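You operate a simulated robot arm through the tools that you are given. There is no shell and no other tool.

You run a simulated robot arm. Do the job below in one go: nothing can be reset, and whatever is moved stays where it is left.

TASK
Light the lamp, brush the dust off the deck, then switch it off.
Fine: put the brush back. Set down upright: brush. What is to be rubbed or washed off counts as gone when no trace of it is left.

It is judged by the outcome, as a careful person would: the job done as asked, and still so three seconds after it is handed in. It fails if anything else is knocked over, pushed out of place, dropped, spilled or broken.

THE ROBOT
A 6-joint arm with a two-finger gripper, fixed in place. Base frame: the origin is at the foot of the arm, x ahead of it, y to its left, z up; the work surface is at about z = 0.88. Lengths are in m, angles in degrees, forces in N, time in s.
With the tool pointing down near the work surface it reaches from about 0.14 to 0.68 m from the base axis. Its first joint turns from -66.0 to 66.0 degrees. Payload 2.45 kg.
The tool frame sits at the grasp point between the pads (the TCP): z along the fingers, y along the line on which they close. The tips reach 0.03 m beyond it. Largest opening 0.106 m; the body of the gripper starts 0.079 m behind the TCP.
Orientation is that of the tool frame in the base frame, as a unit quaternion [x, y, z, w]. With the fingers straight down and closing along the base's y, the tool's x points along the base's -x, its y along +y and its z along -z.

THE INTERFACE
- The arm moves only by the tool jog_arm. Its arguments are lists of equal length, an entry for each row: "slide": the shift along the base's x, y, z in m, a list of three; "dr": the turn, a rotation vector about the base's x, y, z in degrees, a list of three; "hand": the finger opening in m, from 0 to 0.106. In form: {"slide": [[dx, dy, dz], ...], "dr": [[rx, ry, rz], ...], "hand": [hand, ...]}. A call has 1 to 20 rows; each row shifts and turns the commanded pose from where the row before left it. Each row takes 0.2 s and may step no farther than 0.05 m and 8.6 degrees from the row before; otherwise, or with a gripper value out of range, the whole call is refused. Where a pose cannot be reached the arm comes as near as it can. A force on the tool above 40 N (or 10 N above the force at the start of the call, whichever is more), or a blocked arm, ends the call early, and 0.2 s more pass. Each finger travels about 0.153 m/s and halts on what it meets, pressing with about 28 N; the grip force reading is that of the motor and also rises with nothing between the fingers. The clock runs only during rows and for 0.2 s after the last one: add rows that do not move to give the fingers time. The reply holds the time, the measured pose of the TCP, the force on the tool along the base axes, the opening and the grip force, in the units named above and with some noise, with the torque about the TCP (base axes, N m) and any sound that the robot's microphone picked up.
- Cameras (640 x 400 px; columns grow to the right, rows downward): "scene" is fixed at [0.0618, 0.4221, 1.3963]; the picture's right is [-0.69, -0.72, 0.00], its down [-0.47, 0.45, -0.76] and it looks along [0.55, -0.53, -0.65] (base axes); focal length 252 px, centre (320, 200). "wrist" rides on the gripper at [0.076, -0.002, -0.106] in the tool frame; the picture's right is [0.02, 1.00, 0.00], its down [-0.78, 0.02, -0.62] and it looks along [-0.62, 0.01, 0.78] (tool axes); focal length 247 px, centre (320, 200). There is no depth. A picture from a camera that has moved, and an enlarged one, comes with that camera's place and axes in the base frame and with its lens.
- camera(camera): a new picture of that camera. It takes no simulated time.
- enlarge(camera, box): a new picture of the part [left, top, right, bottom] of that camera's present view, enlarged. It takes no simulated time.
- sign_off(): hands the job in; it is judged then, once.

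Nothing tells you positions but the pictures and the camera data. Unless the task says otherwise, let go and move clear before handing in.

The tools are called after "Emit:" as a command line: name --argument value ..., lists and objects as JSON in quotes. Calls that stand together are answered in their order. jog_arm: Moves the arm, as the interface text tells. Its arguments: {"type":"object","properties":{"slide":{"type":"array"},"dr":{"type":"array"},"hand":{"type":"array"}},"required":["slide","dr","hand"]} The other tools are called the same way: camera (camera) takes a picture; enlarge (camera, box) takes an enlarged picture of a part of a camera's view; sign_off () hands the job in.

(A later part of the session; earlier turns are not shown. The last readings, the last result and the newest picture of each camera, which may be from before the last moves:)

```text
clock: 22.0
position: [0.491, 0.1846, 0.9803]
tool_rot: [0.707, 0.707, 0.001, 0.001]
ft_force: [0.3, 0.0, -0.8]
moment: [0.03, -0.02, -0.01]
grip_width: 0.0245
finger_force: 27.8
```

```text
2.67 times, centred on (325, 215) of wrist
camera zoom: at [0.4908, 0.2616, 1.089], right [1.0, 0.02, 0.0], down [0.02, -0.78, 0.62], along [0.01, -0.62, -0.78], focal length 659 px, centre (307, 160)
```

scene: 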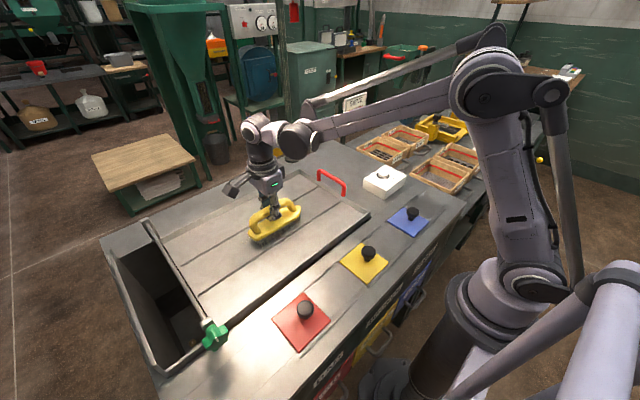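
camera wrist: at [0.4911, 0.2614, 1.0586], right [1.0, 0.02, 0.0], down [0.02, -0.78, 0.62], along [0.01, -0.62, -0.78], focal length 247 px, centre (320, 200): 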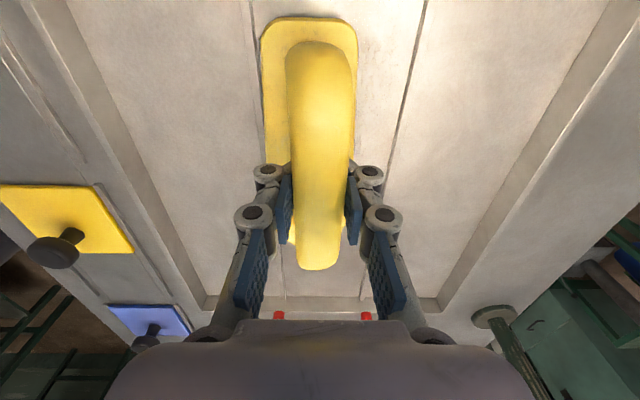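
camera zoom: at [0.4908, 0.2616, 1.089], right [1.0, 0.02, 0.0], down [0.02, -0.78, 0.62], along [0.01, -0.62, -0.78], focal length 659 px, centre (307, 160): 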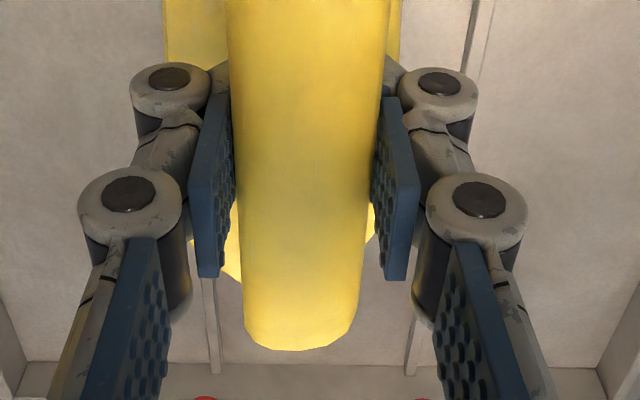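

The brush shifted up a few millimetres in the grip and rolled about 5°, but it is firmly held because the finger links have wrapped under the bar. I'll counter-rotate 5° to level the bristles, then check.

Emit:
jog_arm --slide '[[0, 0, 0], [0, 0, -0.01], [0, 0, 0]]' --dr '[[0, -2.5, 0], [0, -2.5, 0], [0, 0, 0]]' --hand '[0, 0, 0]'

Emit:
enlarge --camera "wrist" --box '[220, 0, 420, 290]'

Emit:
enlarge --camera "scene" --box '[230, 165, 310, 245]'

```text
clock: 22.8
position: [0.4921, 0.1841, 0.9713]
tool_rot: [0.706, 0.706, 0.03, 0.032]
ft_force: [-0.7, 0.4, -0.6]
moment: [0.0, -0.01, -0.02]
grip_width: 0.0239
finger_force: 28.3
```

```text
1.38 times, centred on (320, 145) of wrist
camera zoom: at [0.4817, 0.2615, 1.0783], right [1.0, 0.02, 0.09], down [-0.04, -0.78, 0.62], along [0.08, -0.62, -0.78], focal length 341 px, centre (320, 276)
```

zoom: 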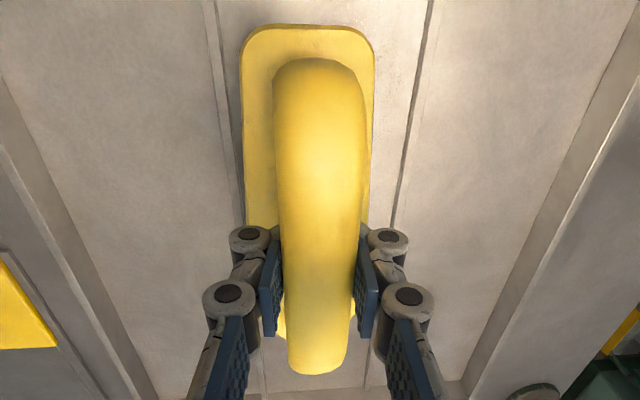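

```text
5.00 times, centred on (270, 205) of scene
camera zoom: at [0.0618, 0.4221, 1.3963], right [-0.69, -0.72, 0.0], down [-0.47, 0.45, -0.76], along [0.55, -0.53, -0.65], focal length 1261 px, centre (570, 175)
```

zoom: 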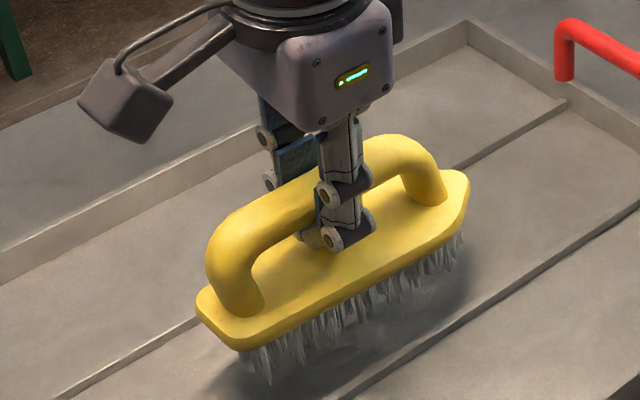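

It looks level now. I'll lower in small steps to find contact.

Emit:
jog_arm --slide '[[0, 0, -0.01], [0, 0, -0.006], [0, 0, 0]]' --dr '[[0, 0, 0], [0, 0, 0], [0, 0, 0]]' --hand '[0, 0, 0]'

Emit:
enlarge --camera "scene" --box '[230, 175, 310, 255]'

```text
clock: 23.6
position: [0.4914, 0.1844, 0.9567]
tool_rot: [0.706, 0.707, 0.031, 0.032]
ft_force: [-0.2, 1.2, -1.1]
moment: [0.02, -0.05, -0.02]
grip_width: 0.0244
finger_force: 27.9
```

```text
5.00 times, centred on (270, 215) of scene
camera zoom: at [0.0618, 0.4221, 1.3963], right [-0.69, -0.72, 0.0], down [-0.47, 0.45, -0.76], along [0.55, -0.53, -0.65], focal length 1261 px, centre (570, 125)
```

zoom: 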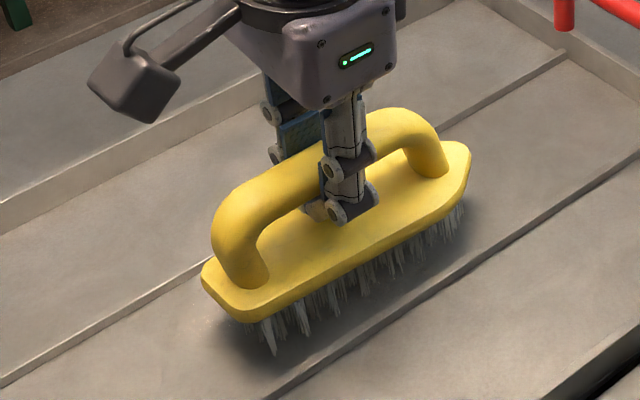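

Emit:
jog_arm --slide '[[0, 0, -0.002], [0, 0, -0.002], [0, 0, -0.002]]' --dr '[[0, 0, 0], [0, 0, 0], [0, 0, 0]]' --hand '[0, 0, 0]'

Emit:
enlarge --camera "scene" --box '[230, 175, 310, 255]'

Emit:
enlarge --camera "wrist" --box '[220, 0, 420, 290]'

```text
clock: 24.4
position: [0.492, 0.1835, 0.9501]
tool_rot: [0.707, 0.706, 0.03, 0.032]
ft_force: [0.3, 0.7, -0.9]
moment: [0.01, 0.01, -0.02]
grip_width: 0.0245
finger_force: 28.5
```

```text
5.00 times, centred on (270, 215) of scene
camera zoom: at [0.0618, 0.4221, 1.3963], right [-0.69, -0.72, 0.0], down [-0.47, 0.45, -0.76], along [0.55, -0.53, -0.65], focal length 1261 px, centre (570, 125)
```

zoom: 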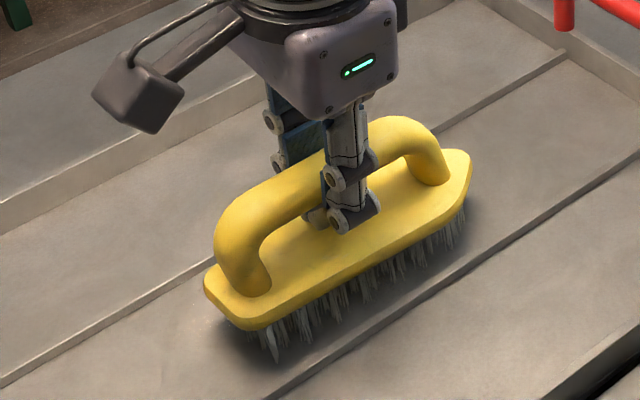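

```text
1.38 times, centred on (320, 145) of wrist
camera zoom: at [0.4817, 0.2613, 1.0565], right [1.0, 0.02, 0.09], down [-0.04, -0.78, 0.62], along [0.08, -0.62, -0.78], focal length 341 px, centre (320, 276)
```

zoom: 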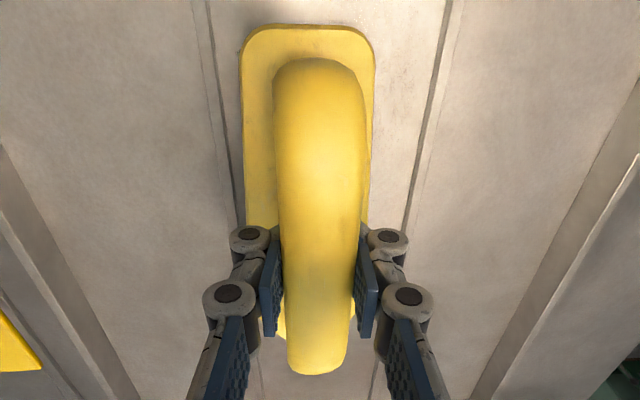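

Emit:
jog_arm --slide '[[0, 0, -0.002], [0, 0, -0.001], [0, 0, 0]]' --dr '[[0, 0, 0], [0, 0, 0], [0, 0, 0]]' --hand '[0, 0, 0]'

Emit:
enlarge --camera "scene" --box '[230, 175, 310, 255]'

Emit:
enlarge --camera "wrist" --box '[220, 0, 420, 290]'

```text
clock: 25.2
position: [0.4906, 0.1843, 0.947]
tool_rot: [0.706, 0.707, 0.031, 0.032]
ft_force: [0.6, -0.1, -1.0]
moment: [0.04, -0.02, 0.02]
grip_width: 0.0248
finger_force: 27.8
```

```text
5.00 times, centred on (270, 215) of scene
camera zoom: at [0.0618, 0.4221, 1.3963], right [-0.69, -0.72, 0.0], down [-0.47, 0.45, -0.76], along [0.55, -0.53, -0.65], focal length 1261 px, centre (570, 125)
```

zoom: 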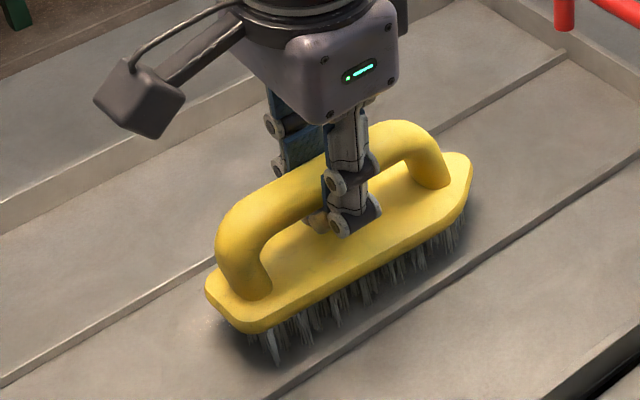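

```text
1.38 times, centred on (320, 145) of wrist
camera zoom: at [0.4818, 0.2612, 1.0537], right [1.0, 0.02, 0.09], down [-0.04, -0.78, 0.62], along [0.08, -0.62, -0.78], focal length 341 px, centre (320, 276)
```

zoom: 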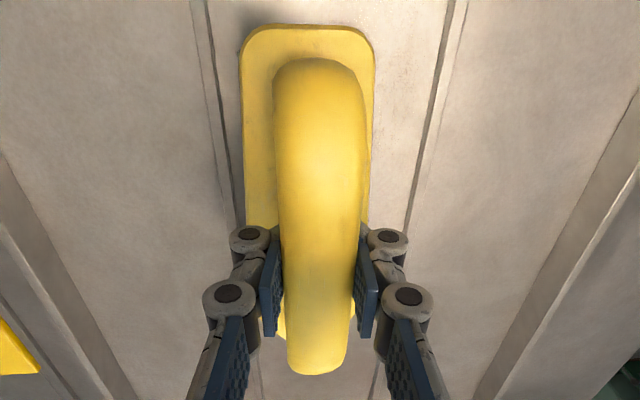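

Emit:
jog_arm --slide '[[0, 0, -0.0015], [0, 0, -0.0015], [0, 0, 0]]' --dr '[[0, 0, 0], [0, 0, 0], [0, 0, 0]]' --hand '[0, 0, 0]'

Emit:
enlarge --camera "wrist" --box '[220, 0, 420, 290]'

```text
clock: 26.0
position: [0.4912, 0.184, 0.9447]
tool_rot: [0.706, 0.707, 0.031, 0.032]
ft_force: [0.1, -0.2, 16.5]
moment: [-0.03, 0.1, -0.17]
grip_width: 0.0237
finger_force: 28.0
```

```text
1.38 times, centred on (320, 145) of wrist
camera zoom: at [0.4816, 0.2613, 1.0511], right [1.0, 0.02, 0.09], down [-0.04, -0.78, 0.62], along [0.08, -0.62, -0.78], focal length 341 px, centre (320, 276)
```

zoom: 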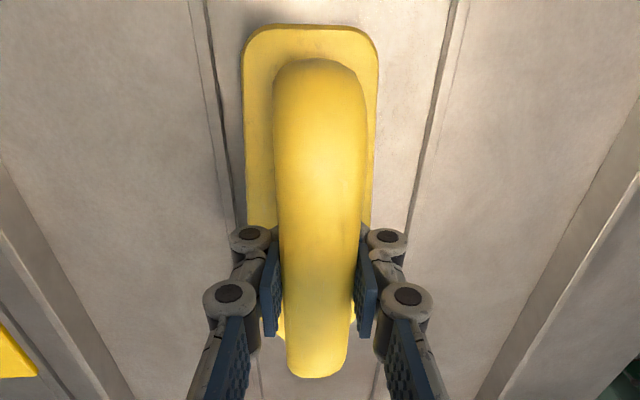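

There is contact now, at 16.5 N. I'll ease off by about 1 mm and make gentle strokes along the gap between the ribs.

Emit:
jog_arm --slide '[[0, 0, 0.001], [0, 0.01, 0], [0, 0.015, 0], [0, 0.015, 0], [0, 0.01, 0], [0, 0, 0]]' --dr '[[0, 0, 0], [0, 0, 0], [0, 0, 0], [0, 0, 0], [0, 0, 0], [0, 0, 0]]' --hand '[0, 0, 0, 0, 0, 0]'

Emit:
enlarge --camera "wrist" --box '[220, 0, 420, 290]'

Emit:
enlarge --camera "scene" --box '[200, 175, 330, 285]'

```text
clock: 27.4
position: [0.4914, 0.2339, 0.9451]
tool_rot: [0.706, 0.707, 0.031, 0.032]
ft_force: [0.2, 0.6, -0.6]
moment: [-0.03, 0.04, 0.03]
grip_width: 0.0238
finger_force: 28.0
```

```text
1.38 times, centred on (320, 145) of wrist
camera zoom: at [0.4814, 0.3114, 1.0512], right [1.0, 0.02, 0.09], down [-0.04, -0.78, 0.62], along [0.08, -0.62, -0.78], focal length 341 px, centre (320, 276)
```

zoom: 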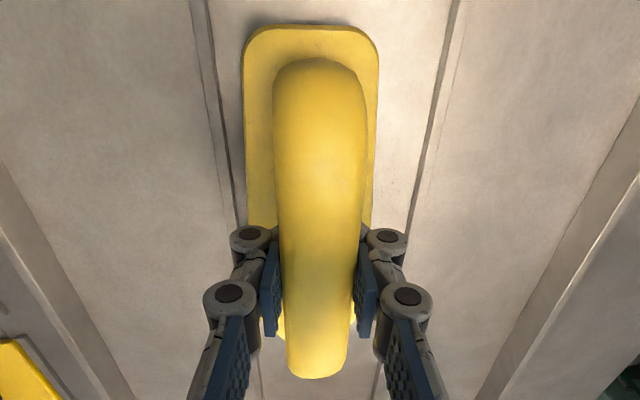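

```text
3.64 times, centred on (265, 230) of scene
camera zoom: at [0.0618, 0.4221, 1.3963], right [-0.69, -0.72, 0.0], down [-0.47, 0.45, -0.76], along [0.55, -0.53, -0.65], focal length 917 px, centre (520, 91)
```

zoom: 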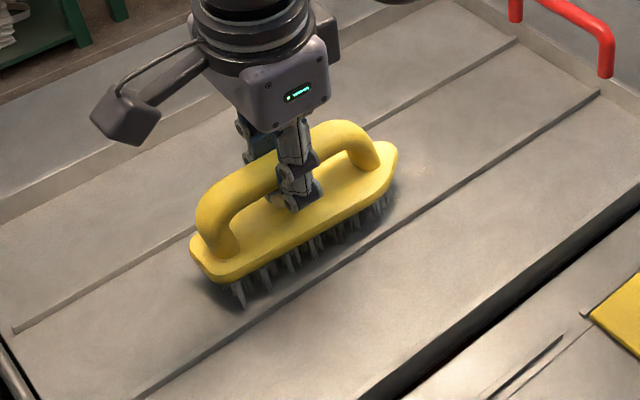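

Contact was lost after easing off. I'll go back down 1 mm and stroke toward -y, watching the force.

Emit:
jog_arm --slide '[[0, 0, -0.001], [0, -0.01, 0], [0, -0.01, 0]]' --dr '[[0, 0, 0], [0, 0, 0], [0, 0, 0]]' --hand '[0, 0, 0]'

Emit:
enlarge --camera "scene" --box '[200, 175, 330, 285]'

```text
clock: 28.2
position: [0.4916, 0.214, 0.9442]
tool_rot: [0.706, 0.707, 0.031, 0.032]
ft_force: [1.2, 3.8, 10.4]
moment: [0.1, 0.1, 0.06]
grip_width: 0.0238
finger_force: 27.9
```

```text
3.64 times, centred on (265, 230) of scene
camera zoom: at [0.0617, 0.4221, 1.3963], right [-0.69, -0.72, 0.0], down [-0.47, 0.45, -0.76], along [0.55, -0.53, -0.65], focal length 917 px, centre (520, 91)
```

zoom: 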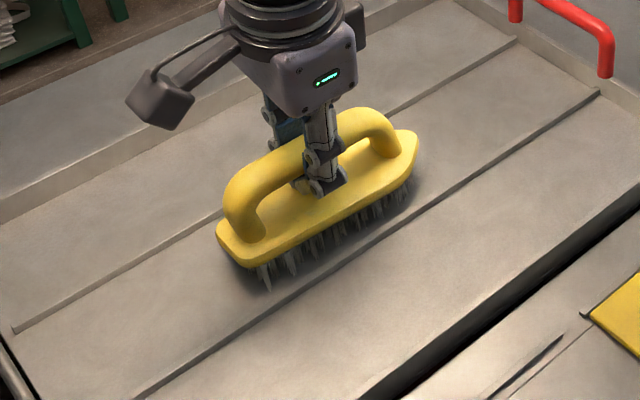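

Good contact (about 10 N normal, 4 N drag). I'll brush back and forth in this lane.

Emit:
jog_arm --slide '[[0, -0.015, 0], [0, -0.015, 0], [0, -0.015, 0], [0, -0.015, 0], [0, -0.015, 0], [0, -0.015, 0], [0, 0.015, 0], [0, 0.015, 0], [0, 0.015, 0], [0, 0.015, 0], [0, 0.015, 0], [0, 0.015, 0], [0, 0.015, 0], [0, 0.015, 0], [0, 0.015, 0], [0, 0, 0]]' --dr '[[0, 0, 0], [0, 0, 0], [0, 0, 0], [0, 0, 0], [0, 0, 0], [0, 0, 0], [0, 0, 0], [0, 0, 0], [0, 0, 0], [0, 0, 0], [0, 0, 0], [0, 0, 0], [0, 0, 0], [0, 0, 0], [0, 0, 0], [0, 0, 0]]' --hand '[0, 0, 0, 0, 0, 0, 0, 0, 0, 0, 0, 0, 0, 0, 0, 0]'

Emit:
enlarge --camera "scene" --box '[200, 175, 330, 285]'

Emit:
camera --camera "wrist"

```text
clock: 31.6
position: [0.4906, 0.2599, 0.944]
tool_rot: [0.706, 0.706, 0.03, 0.032]
ft_force: [-0.9, 0.4, -1.1]
moment: [-0.02, 0.03, -0.07]
grip_width: 0.0237
finger_force: 28.0
```

```text
3.64 times, centred on (265, 230) of scene
camera zoom: at [0.0618, 0.4221, 1.3963], right [-0.69, -0.72, 0.0], down [-0.47, 0.45, -0.76], along [0.55, -0.53, -0.65], focal length 917 px, centre (520, 91)
```

zoom: 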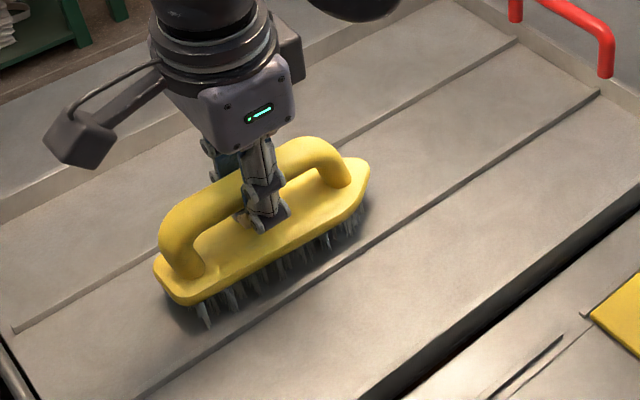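

```text
taken
camera wrist: at [0.4817, 0.337, 1.0506], right [1.0, 0.02, 0.09], down [-0.04, -0.78, 0.62], along [0.08, -0.62, -0.78], focal length 247 px, centre (320, 200)
```

wrist: 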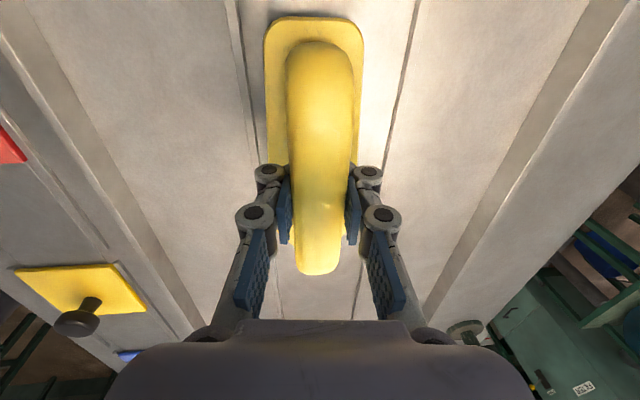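

Contact was lost again by the end of the stroke. I'll lift and move aside to see how much dust remains.

Emit:
jog_arm --slide '[[0, 0, 0.03], [0, -0.01, 0.03], [0, -0.04, 0], [0, -0.05, 0], [0, -0.05, 0], [0, -0.05, 0], [0, 0, 0]]' --dr '[[0, 0, 0], [0, 0, 0], [0, 0, 0], [0, 0, 0], [0, 0, 0], [0, 0, 0], [0, 0, 0]]' --hand '[0, 0, 0, 0, 0, 0, 0]'

Emit:
enlarge --camera "scene" --box '[200, 175, 330, 285]'

Emit:
enlarge --camera "scene" --box '[220, 195, 320, 265]'

Emit:
camera --camera "wrist"

```text
clock: 33.2
position: [0.4916, 0.0594, 1.0027]
tool_rot: [0.706, 0.707, 0.03, 0.032]
ft_force: [0.7, -1.2, -1.1]
moment: [0.02, 0.01, 0.01]
grip_width: 0.0238
finger_force: 27.4
```

```text
3.64 times, centred on (265, 230) of scene
camera zoom: at [0.0619, 0.422, 1.3963], right [-0.69, -0.72, 0.0], down [-0.47, 0.45, -0.76], along [0.55, -0.53, -0.65], focal length 917 px, centre (520, 91)
```

zoom: 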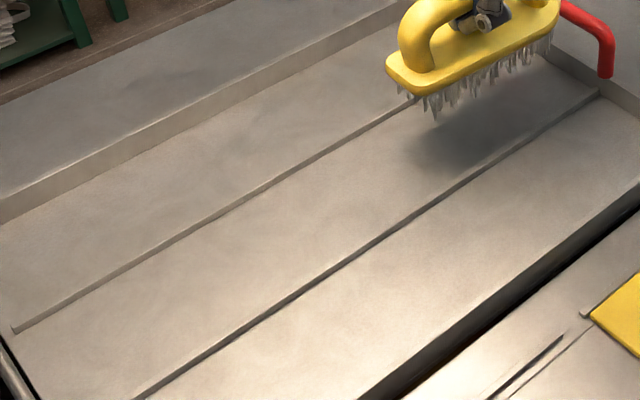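

```text
5.71 times, centred on (270, 230) of scene
camera zoom: at [0.0619, 0.422, 1.3963], right [-0.69, -0.72, 0.0], down [-0.47, 0.45, -0.76], along [0.55, -0.53, -0.65], focal length 1441 px, centre (606, 29)
```

zoom: 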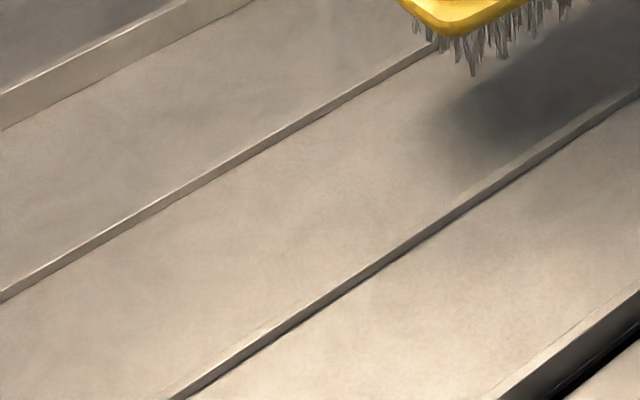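

```text
taken
camera wrist: at [0.482, 0.1362, 1.1095], right [1.0, 0.02, 0.09], down [-0.04, -0.78, 0.62], along [0.08, -0.62, -0.78], focal length 247 px, centre (320, 200)
```

wrist: 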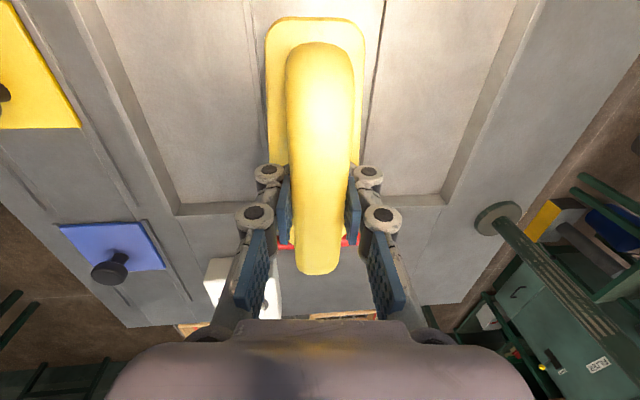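

From here the dust appears to be gone. I'll zoom in closely on the former dust area to check for faint traces.

Emit:
enlarge --camera "scene" --box '[230, 215, 280, 255]'

Emit:
enlarge --camera "scene" --box '[260, 205, 310, 245]'

Emit:
jog_arm --slide '[[-0.02, 0.03, 0.03], [-0.03, 0.04, 0.0], [-0.03, 0.04, 0.0], [-0.03, 0.04, 0], [-0.03, 0.04, 0], [0, 0.04, 0], [0, 0.03, 0], [0, 0, 0], [0, 0, 0]]' --dr '[[0, 0, 0], [0, 0, 0], [0, 0, 0], [0, 0, 0], [0, 0, 0], [0, 0, 0], [0, 0, 0], [0, 0, 0], [0, 0, 0]]' --hand '[0, 0, 0, 0, 0, 0, 0, 0, 0]'

Emit:
camera --camera "wrist"

```text
10.00 times, centred on (255, 235) of scene
camera zoom: at [0.0619, 0.422, 1.3963], right [-0.69, -0.72, 0.0], down [-0.47, 0.45, -0.76], along [0.55, -0.53, -0.65], focal length 2522 px, centre (970, -150)
```

zoom: 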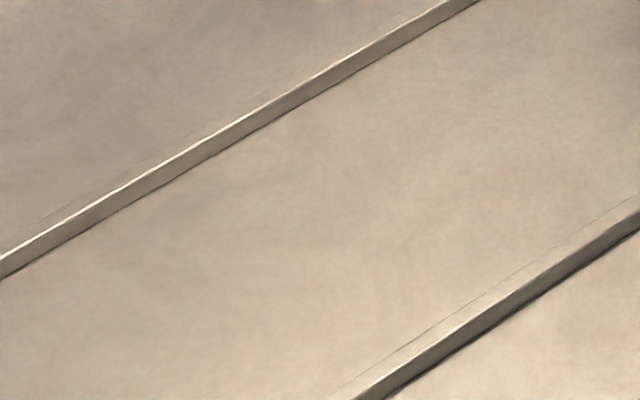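

```text
10.00 times, centred on (285, 225) of scene
camera zoom: at [0.0619, 0.422, 1.3963], right [-0.69, -0.72, 0.0], down [-0.47, 0.45, -0.76], along [0.55, -0.53, -0.65], focal length 2522 px, centre (670, -50)
```

zoom: 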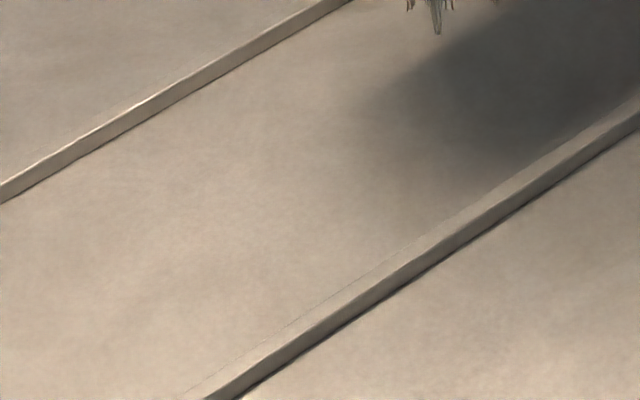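

```text
clock: 35.2
position: [0.3504, 0.3203, 1.0339]
tool_rot: [0.707, 0.706, 0.031, 0.031]
ft_force: [0.4, 0.0, -1.2]
moment: [0.0, -0.04, 0.0]
grip_width: 0.0235
finger_force: 27.9
```

```text
taken
camera wrist: at [0.3419, 0.3972, 1.1415], right [1.0, 0.02, 0.09], down [-0.04, -0.78, 0.62], along [0.08, -0.62, -0.78], focal length 247 px, centre (320, 200)
```

wrist: 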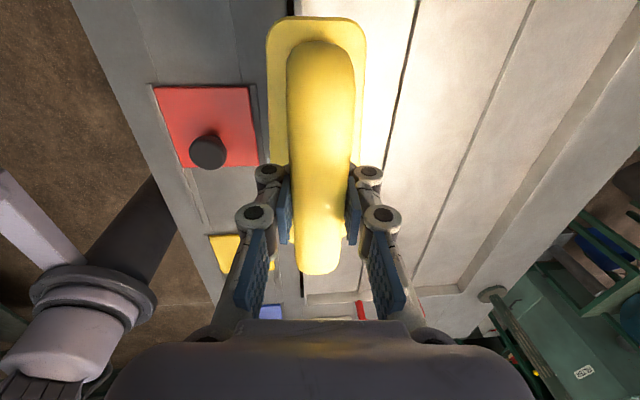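

Emit:
enlarge --camera "wrist" --box '[370, 60, 500, 250]'

Emit:
enlarge --camera "scene" --box '[220, 180, 340, 270]'

Emit:
enlarge --camera "scene" --box '[270, 195, 320, 235]'

Emit:
camera --camera "scene"

```text
2.11 times, centred on (435, 155) of wrist
camera zoom: at [0.3419, 0.3972, 1.1415], right [1.0, 0.02, 0.09], down [-0.04, -0.78, 0.62], along [0.08, -0.62, -0.78], focal length 520 px, centre (78, 295)
```

zoom: 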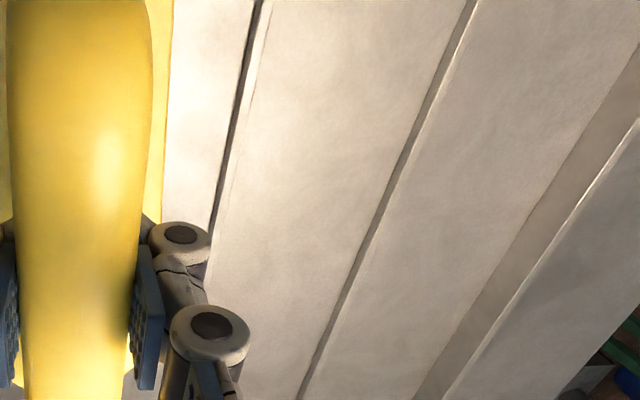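

```text
4.44 times, centred on (280, 225) of scene
camera zoom: at [0.0618, 0.4221, 1.3963], right [-0.69, -0.72, 0.0], down [-0.47, 0.45, -0.76], along [0.55, -0.53, -0.65], focal length 1121 px, centre (498, 89)
```

zoom: 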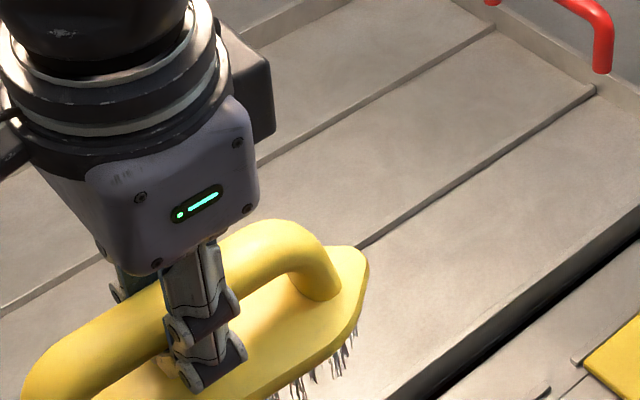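

```text
10.00 times, centred on (295, 215) of scene
camera zoom: at [0.0618, 0.4221, 1.3963], right [-0.69, -0.72, 0.0], down [-0.47, 0.45, -0.76], along [0.55, -0.53, -0.65], focal length 2522 px, centre (570, 50)
```

zoom: 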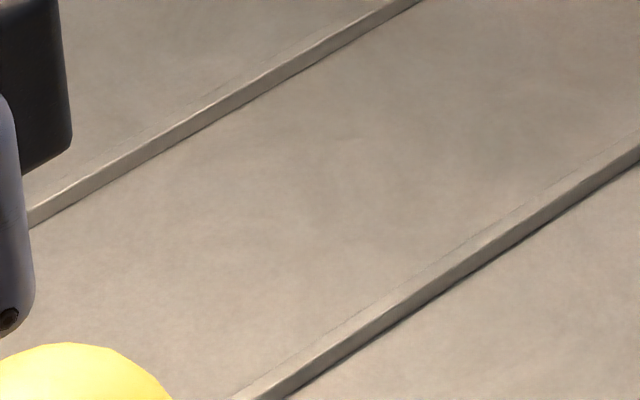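

```text
taken
```

scene: 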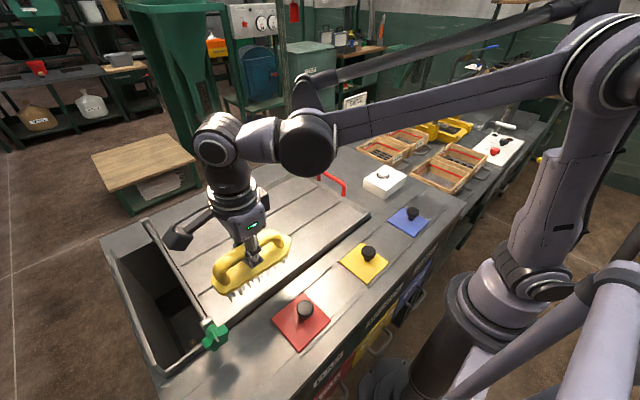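

No trace is visible from either camera. To be sure, I'll make one more light pass over the same strip in two slightly offset lanes.

Emit:
jog_arm --slide '[[0.033, -0.034, 0], [0.033, -0.034, 0], [0.033, -0.034, 0], [0.032, -0.034, 0], [0, 0, -0.03], [0, 0, -0.03], [0, 0, -0.02], [0, 0, -0.006], [0, 0, 0]]' --dr '[[0, 0, 0], [0, 0, 0], [0, 0, 0], [0, 0, 0], [0, 0, 0], [0, 0, 0], [0, 0, 0], [0, 0, 0], [0, 0, 0]]' --hand '[0, 0, 0, 0, 0, 0, 0, 0, 0]'

Emit:
enlarge --camera "wrist" --box '[220, 0, 420, 290]'

```text
clock: 37.2
position: [0.4827, 0.1849, 0.9479]
tool_rot: [0.707, 0.706, 0.032, 0.033]
ft_force: [-0.7, 0.2, -2.2]
moment: [0.01, -0.02, 0.0]
grip_width: 0.0237
finger_force: 28.1
```

```text
1.38 times, centred on (320, 145) of wrist
camera zoom: at [0.4723, 0.2606, 1.055], right [1.0, 0.02, 0.09], down [-0.04, -0.78, 0.62], along [0.08, -0.62, -0.78], focal length 341 px, centre (320, 276)
```

zoom: 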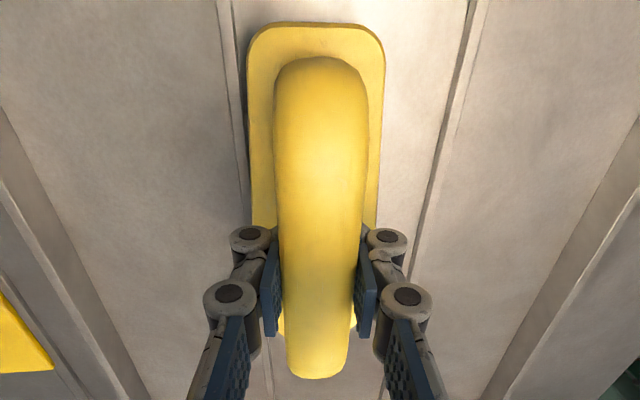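

The brush has nearly realigned with the hand, so I'll remove most of the tool tilt before touching down again.

Emit:
jog_arm --slide '[[0, 0, 0.004], [0, 0, 0], [0, 0, -0.004], [0, 0, -0.001], [0, 0, 0]]' --dr '[[0, 2, 0], [0, 2, 0], [0, 0, 0], [0, 0, 0], [0, 0, 0]]' --hand '[0, 0, 0, 0, 0]'

Emit:
enlarge --camera "scene" --box '[230, 175, 310, 255]'

```text
clock: 38.4
position: [0.4827, 0.1829, 0.9469]
tool_rot: [0.707, 0.707, 0.006, 0.007]
ft_force: [5.4, 3.5, 14.1]
moment: [0.06, 0.15, -0.09]
grip_width: 0.024
finger_force: 28.3
```

```text
5.00 times, centred on (270, 215) of scene
camera zoom: at [0.0617, 0.422, 1.3963], right [-0.69, -0.72, 0.0], down [-0.47, 0.45, -0.76], along [0.55, -0.53, -0.65], focal length 1261 px, centre (570, 125)
```

zoom: 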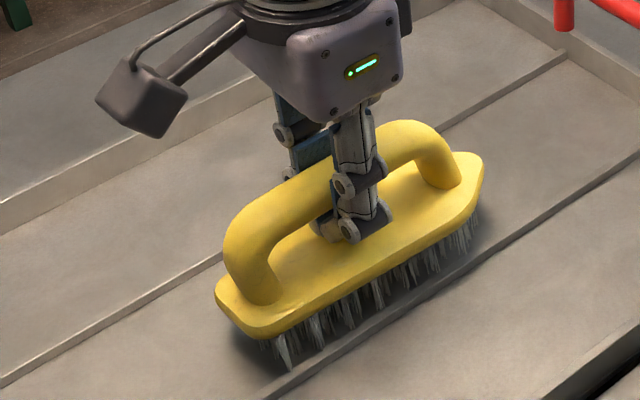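

There is contact, with some sideways force that probably comes from the near rib. I'll shift 5 mm away from it and stroke.

Emit:
jog_arm --slide '[[0, 0, 0.001], [0.005, 0, 0], [0, 0.0, -0.0005], [0, -0.01, 0]]' --dr '[[0, 0, 0], [0, 0, 0], [0, 0, 0], [0, 0, 0]]' --hand '[0, 0, 0, 0]'

```text
clock: 39.4
position: [0.4859, 0.1728, 0.9478]
tool_rot: [0.707, 0.707, 0.006, 0.007]
ft_force: [0.2, -0.1, -1.8]
moment: [0.02, 0.01, -0.03]
grip_width: 0.0238
finger_force: 28.6
```

Emit:
jog_arm --slide '[[0, 0, -0.001], [0, -0.01, 0], [0, -0.01, 0]]' --dr '[[0, 0, 0], [0, 0, 0], [0, 0, 0]]' --hand '[0, 0, 0]'

```text
clock: 40.2
position: [0.4878, 0.1521, 0.9468]
tool_rot: [0.707, 0.707, 0.006, 0.007]
ft_force: [0.2, 0.1, -1.3]
moment: [0.02, -0.01, -0.01]
grip_width: 0.0238
finger_force: 28.2
```

Emit:
jog_arm --slide '[[0, 0, -0.001], [0, -0.01, 0], [0, -0.01, 0]]' --dr '[[0, 0, 0], [0, 0, 0], [0, 0, 0]]' --hand '[0, 0, 0]'

```text
clock: 41.0
position: [0.4877, 0.1325, 0.9439]
tool_rot: [0.708, 0.707, 0.006, 0.008]
ft_force: [-0.2, -0.6, -1.5]
moment: [0.0, 0.03, -0.02]
grip_width: 0.0235
finger_force: 28.0
```

Emit:
jog_arm --slide '[[0, 0, -0.001], [0, 0.01, 0], [0, 0.01, 0]]' --dr '[[0, 0, 0], [0, 0, 0], [0, 0, 0]]' --hand '[0, 0, 0]'

Emit:
enlarge --camera "wrist" --box '[220, 0, 420, 290]'

```text
clock: 41.8
position: [0.4877, 0.1531, 0.9436]
tool_rot: [0.707, 0.707, 0.007, 0.008]
ft_force: [-0.4, -0.7, -1.1]
moment: [-0.01, -0.01, 0.04]
grip_width: 0.0238
finger_force: 28.3
```

```text
1.38 times, centred on (320, 145) of wrist
camera zoom: at [0.4854, 0.23, 1.0513], right [1.0, 0.02, 0.02], down [0.01, -0.78, 0.62], along [0.03, -0.62, -0.78], focal length 341 px, centre (320, 276)
```

zoom: 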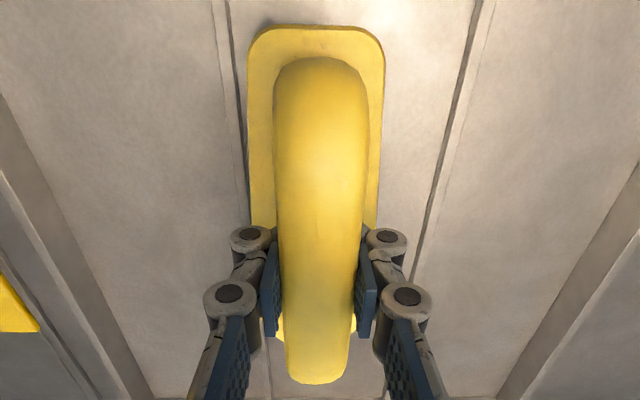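

Emit:
jog_arm --slide '[[0, 0, -0.001], [0, 0.01, 0], [0, 0.01, 0]]' --dr '[[0, 0, 0], [0, 0, 0], [0, 0, 0]]' --hand '[0, 0, 0]'

```text
clock: 42.6
position: [0.4884, 0.1736, 0.9416]
tool_rot: [0.707, 0.707, 0.005, 0.008]
ft_force: [0.1, -2.2, 3.5]
moment: [0.21, -0.1, 0.0]
grip_width: 0.0235
finger_force: 28.1
```

Light contact now (about 5 N). I'll do full passes in this lane, then shift 15 mm and repeat.

Emit:
jog_arm --slide '[[0, 0.015, 0], [0, 0.015, 0], [0, 0.015, 0], [0, 0.015, 0], [0, 0.01, 0], [0, -0.01, -0.0005], [0, -0.015, 0], [0, -0.015, 0], [0, -0.015, 0], [0, -0.015, 0], [0, -0.015, 0], [0, -0.015, 0], [0, -0.015, 0], [0, -0.015, 0]]' --dr '[[0, 0, 0], [0, 0, 0], [0, 0, 0], [0, 0, 0], [0, 0, 0], [0, 0, 0], [0, 0, 0], [0, 0, 0], [0, 0, 0], [0, 0, 0], [0, 0, 0], [0, 0, 0], [0, 0, 0], [0, 0, 0]]' --hand '[0, 0, 0, 0, 0, 0, 0, 0, 0, 0, 0, 0, 0, 0]'

Emit:
enlarge --camera "wrist" --box '[220, 0, 420, 290]'

Emit:
enlarge --camera "scene" --box '[220, 165, 330, 265]'

```text
clock: 45.6
position: [0.4867, 0.1129, 0.943]
tool_rot: [0.707, 0.707, 0.007, 0.008]
ft_force: [-0.5, 0.4, -1.5]
moment: [0.03, 0.01, 0.0]
grip_width: 0.0235
finger_force: 27.5
```

```text
1.38 times, centred on (320, 145) of wrist
camera zoom: at [0.4849, 0.1902, 1.0502], right [1.0, 0.02, 0.02], down [0.01, -0.78, 0.62], along [0.03, -0.62, -0.78], focal length 341 px, centre (320, 276)
```

zoom: 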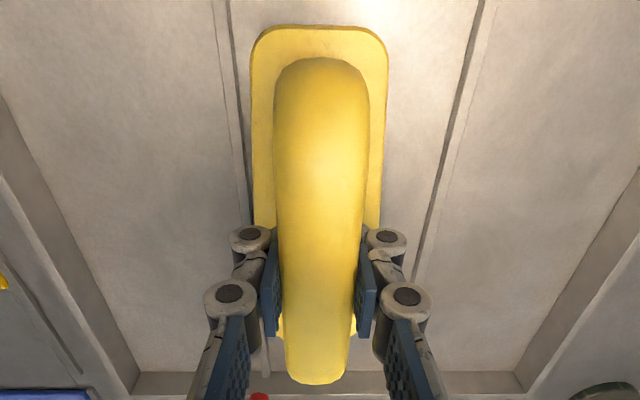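

```text
4.00 times, centred on (275, 215) of scene
camera zoom: at [0.0618, 0.4221, 1.3963], right [-0.69, -0.72, 0.0], down [-0.47, 0.45, -0.76], along [0.55, -0.53, -0.65], focal length 1009 px, centre (500, 140)
```

zoom: 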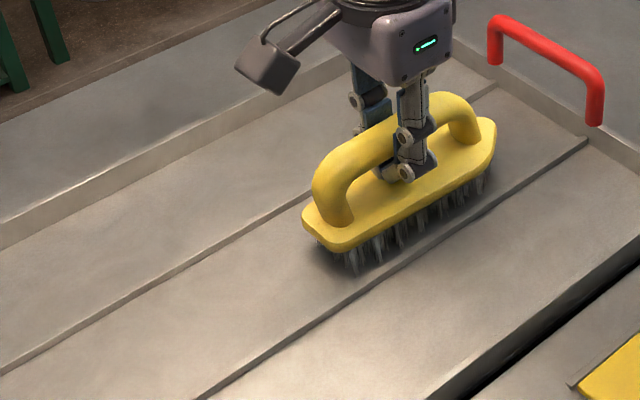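

The brush now sits straight in the hand and the deck looks clean. I'll do one more pass in the second lane at x≈0.505.

Emit:
jog_arm --slide '[[0, 0.01, 0.003], [0.009, 0.03, 0], [0.009, 0.035, 0], [0, 0, -0.003], [0, 0, -0.001], [0, 0.005, 0]]' --dr '[[0, 0, 0], [0, 0, 0], [0, 0, 0], [0, 0, 0], [0, 0, 0], [0, 0, 0]]' --hand '[0, 0, 0, 0, 0, 0]'

```text
clock: 47.0
position: [0.5038, 0.1921, 0.943]
tool_rot: [0.707, 0.707, 0.007, 0.008]
ft_force: [1.1, -5.4, 11.8]
moment: [0.63, 0.08, 0.02]
grip_width: 0.0237
finger_force: 28.1
```

Emit:
jog_arm --slide '[[0, 0.015, 0], [0, 0.015, 0], [0, 0.015, 0], [0, 0.015, 0], [0, -0.015, 0], [0, -0.015, 0], [0, -0.015, 0], [0, -0.015, 0], [0, -0.015, 0], [0, -0.015, 0], [0, -0.015, 0], [0, -0.015, 0], [0, 0.015, 0], [0, 0.015, 0], [0, 0.015, 0]]' --dr '[[0, 0, 0], [0, 0, 0], [0, 0, 0], [0, 0, 0], [0, 0, 0], [0, 0, 0], [0, 0, 0], [0, 0, 0], [0, 0, 0], [0, 0, 0], [0, 0, 0], [0, 0, 0], [0, 0, 0], [0, 0, 0], [0, 0, 0]]' --hand '[0, 0, 0, 0, 0, 0, 0, 0, 0, 0, 0, 0, 0, 0, 0]'

Emit:
enlarge --camera "scene" --box '[210, 165, 330, 275]'

```text
clock: 50.2
position: [0.5057, 0.1776, 0.942]
tool_rot: [0.707, 0.707, 0.006, 0.008]
ft_force: [-0.3, -2.3, 4.8]
moment: [0.26, 0.08, 0.03]
grip_width: 0.0237
finger_force: 27.5
```

```text
3.64 times, centred on (270, 220) of scene
camera zoom: at [0.0618, 0.4219, 1.3964], right [-0.69, -0.72, 0.0], down [-0.47, 0.45, -0.76], along [0.55, -0.53, -0.65], focal length 917 px, centre (502, 127)
```

zoom: 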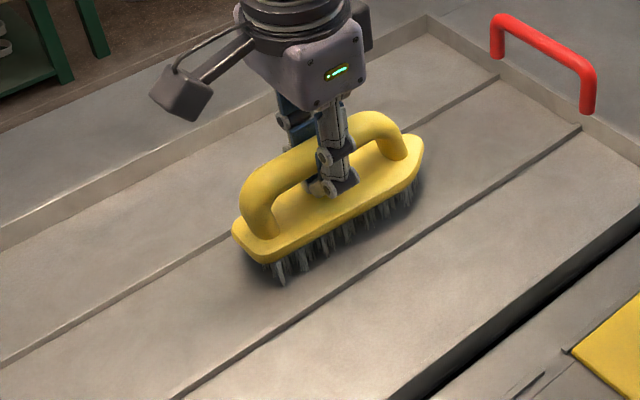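

The passes are complete. I'll lift clear, inspect the deck once more, and carry the brush back toward its original spot.

Emit:
jog_arm --slide '[[0, 0, 0.02], [0, 0, 0.04], [0, 0, 0.045], [0, 0, 0.045], [0.0095, -0.0394, 0], [0.0095, -0.0394, 0], [0.0095, -0.0394, 0], [0.0095, -0.0394, 0], [0.0095, -0.0394, 0], [0.0095, -0.0394, 0], [0.0095, -0.0394, 0], [0.0095, -0.0394, 0], [0.0091, -0.0396, 0], [0, 0, 0], [0, 0, 0]]' --dr '[[0, 0, 0], [0, 0, 0], [0, 0, 0], [0, 0, 0], [0, 0, 0], [0, 0, 0], [0, 0, 0], [0, 0, 0], [0, 0, 0], [0, 0, 0], [0, 0, 0], [0, 0, 0], [0, 0, 0], [0, 0, 0], [0, 0, 0]]' --hand '[0, 0, 0, 0, 0, 0, 0, 0, 0, 0, 0, 0, 0, 0, 0]'

Emit:
camera --camera "scene"

Emit:
enlarge --camera "scene" --box '[200, 180, 340, 280]'

Emit:
camera --camera "wrist"

```text
clock: 53.4
position: [0.5915, -0.1771, 1.0916]
tool_rot: [0.707, 0.707, 0.007, 0.007]
ft_force: [0.0, -0.6, -1.8]
moment: [0.01, -0.05, 0.01]
grip_width: 0.0234
finger_force: 28.2
```

```text
taken
```

scene: 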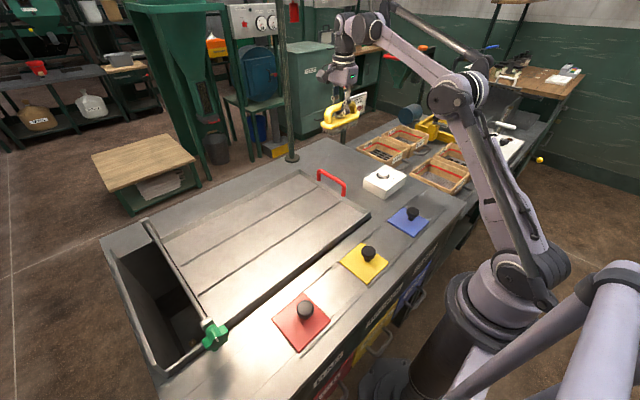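

```text
4.00 times, centred on (270, 230) of scene
camera zoom: at [0.0619, 0.422, 1.3963], right [-0.69, -0.72, 0.0], down [-0.47, 0.45, -0.76], along [0.55, -0.53, -0.65], focal length 1009 px, centre (520, 80)
```

zoom: 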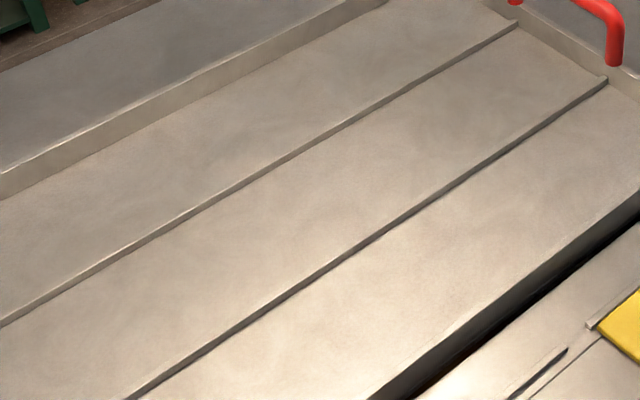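

```text
taken
camera wrist: at [0.5881, -0.0984, 1.1991], right [1.0, 0.02, 0.02], down [0.01, -0.78, 0.62], along [0.03, -0.62, -0.78], focal length 247 px, centre (320, 200)
```

wrist: 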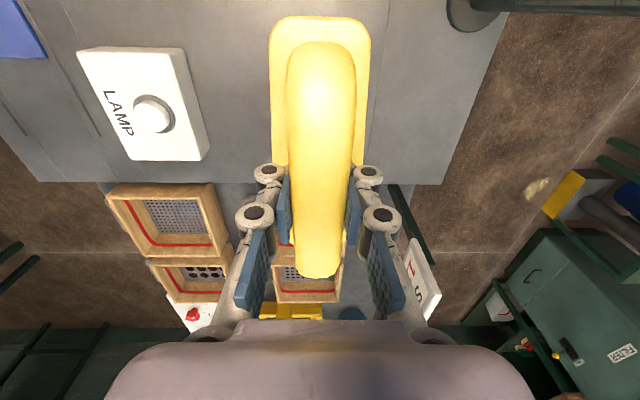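

The deck is clean and the lamp still on. I'll check the brush's tilt in the hand before lowering it at its home spot.

Emit:
enlarge --camera "scene" --box '[300, 60, 380, 140]'

Emit:
enlarge --camera "wrist" --box '[220, 0, 420, 290]'

```text
5.00 times, centred on (340, 100) of scene
camera zoom: at [0.0619, 0.422, 1.3963], right [-0.69, -0.72, 0.0], down [-0.47, 0.45, -0.76], along [0.55, -0.53, -0.65], focal length 1261 px, centre (220, 700)
```

zoom: 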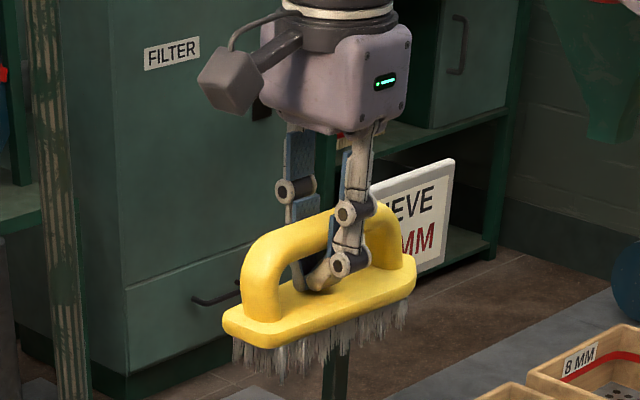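

```text
1.38 times, centred on (320, 145) of wrist
camera zoom: at [0.5881, -0.0984, 1.1991], right [1.0, 0.02, 0.02], down [0.01, -0.78, 0.62], along [0.03, -0.62, -0.78], focal length 341 px, centre (320, 276)
```

zoom: 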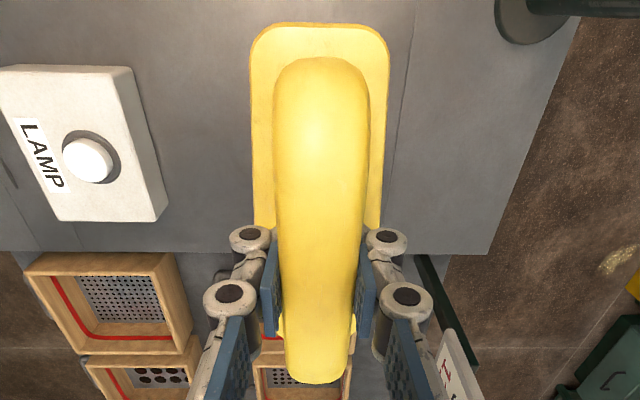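

The brush hangs nearly level at its home position. I'll lower it toward the bench.

Emit:
jog_arm --slide '[[0, 0, -0.04], [0, 0, -0.04], [0, 0, -0.035], [0, 0, -0.02], [0, 0, 0]]' --dr '[[0, 0, 0], [0, 0, 0], [0, 0, 0], [0, 0, 0], [0, 0, 0]]' --hand '[0, 0, 0, 0, 0]'

Emit:
enlarge --camera "scene" --box '[300, 110, 380, 190]'

Emit:
camera --camera "wrist"

```text
clock: 54.6
position: [0.5913, -0.1764, 0.9569]
tool_rot: [0.707, 0.707, 0.006, 0.008]
ft_force: [0.3, -0.4, -0.6]
moment: [0.02, -0.01, -0.02]
grip_width: 0.0237
finger_force: 27.7
```

```text
5.00 times, centred on (340, 150) of scene
camera zoom: at [0.0618, 0.422, 1.3963], right [-0.69, -0.72, 0.0], down [-0.47, 0.45, -0.76], along [0.55, -0.53, -0.65], focal length 1261 px, centre (220, 450)
```

zoom: 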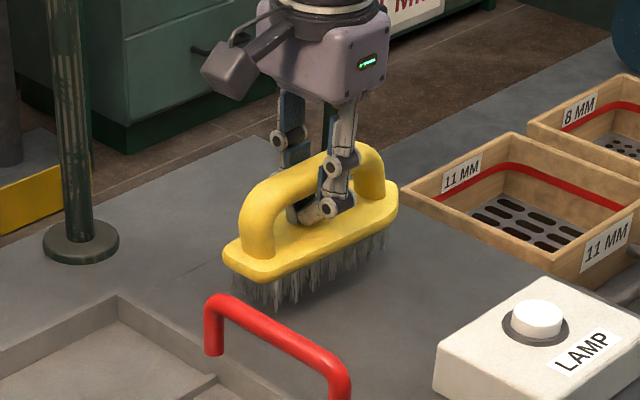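

```text
taken
camera wrist: at [0.5883, -0.0989, 1.0639], right [1.0, 0.02, 0.02], down [0.01, -0.78, 0.62], along [0.03, -0.62, -0.78], focal length 247 px, centre (320, 200)
```

wrist: 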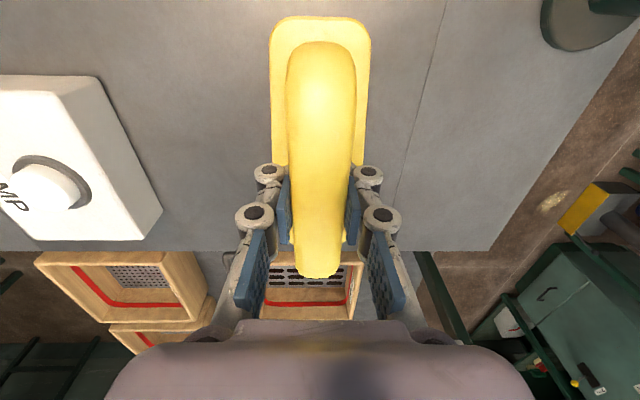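

By comparison with the original picture the brush is still about 15 mm above the bench, since it rode up in the grip. I'll lower gradually and watch the force.

Emit:
jog_arm --slide '[[0, 0, -0.005], [0, 0, -0.004], [0, 0, -0.003], [0, 0, 0]]' --dr '[[0, 0, 0], [0, 0, 0], [0, 0, 0], [0, 0, 0]]' --hand '[0, 0, 0, 0]'

Emit:
enlarge --camera "scene" --box '[300, 110, 380, 190]'

```text
clock: 55.6
position: [0.5907, -0.1767, 0.9447]
tool_rot: [0.707, 0.707, 0.007, 0.007]
ft_force: [0.3, 0.1, -1.0]
moment: [0.02, -0.02, -0.02]
grip_width: 0.0235
finger_force: 27.5
```

```text
5.00 times, centred on (340, 150) of scene
camera zoom: at [0.0619, 0.422, 1.3963], right [-0.69, -0.72, 0.0], down [-0.47, 0.45, -0.76], along [0.55, -0.53, -0.65], focal length 1261 px, centre (220, 450)
```

zoom: 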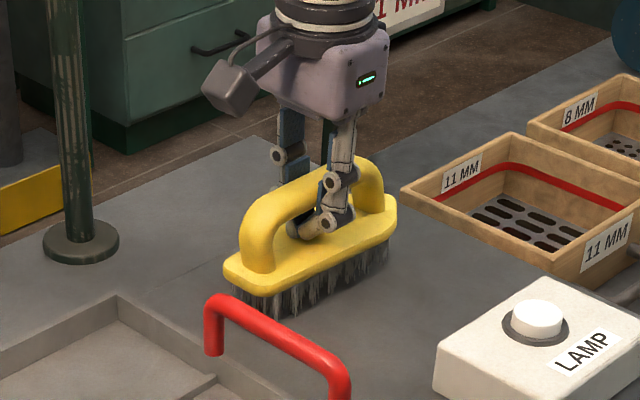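

Emit:
jog_arm --slide '[[0, 0, -0.001], [0, 0, -0.001], [0, 0, 0]]' --dr '[[0, 0, 0], [0, 0, 0], [0, 0, 0]]' --hand '[0, 0, 0]'

```text
clock: 56.4
position: [0.5912, -0.1761, 0.9416]
tool_rot: [0.707, 0.707, 0.006, 0.008]
ft_force: [-0.8, 0.2, -1.3]
moment: [0.01, 0.05, -0.01]
grip_width: 0.0233
finger_force: 28.1
```

Emit:
jog_arm --slide '[[0, 0, -0.001], [0, 0, 0]]' --dr '[[0, 0, 0], [0, 0, 0]]' --hand '[0, 0]'

```text
clock: 57.0
position: [0.5906, -0.1777, 0.9416]
tool_rot: [0.707, 0.707, 0.006, 0.007]
ft_force: [0.1, -0.4, -1.0]
moment: [0.02, -0.02, 0.02]
grip_width: 0.0234
finger_force: 28.1
```

Emit:
jog_arm --slide '[[0, 0, -0.001], [0, 0, 0]]' --dr '[[0, 0, 0], [0, 0, 0]]' --hand '[0, 0]'

Emit:
enlarge --camera "scene" --box '[310, 130, 370, 190]'

```text
clock: 57.6
position: [0.5909, -0.1756, 0.9411]
tool_rot: [0.708, 0.707, 0.006, 0.007]
ft_force: [2.4, -2.3, 10.8]
moment: [0.62, 0.06, -0.11]
grip_width: 0.0236
finger_force: 27.9
```

```text
6.67 times, centred on (340, 160) of scene
camera zoom: at [0.0617, 0.422, 1.3964], right [-0.69, -0.72, 0.0], down [-0.47, 0.45, -0.76], along [0.55, -0.53, -0.65], focal length 1682 px, centre (187, 467)
```

zoom: 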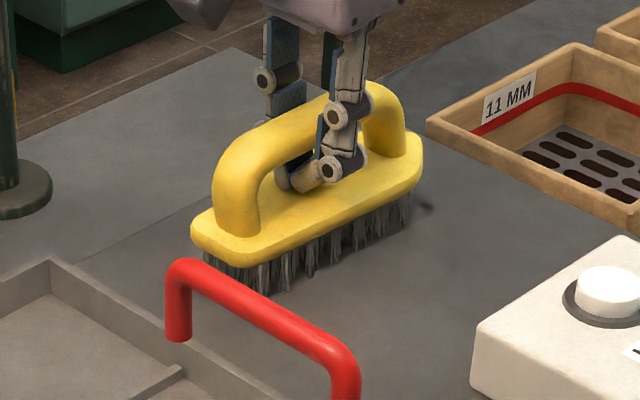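

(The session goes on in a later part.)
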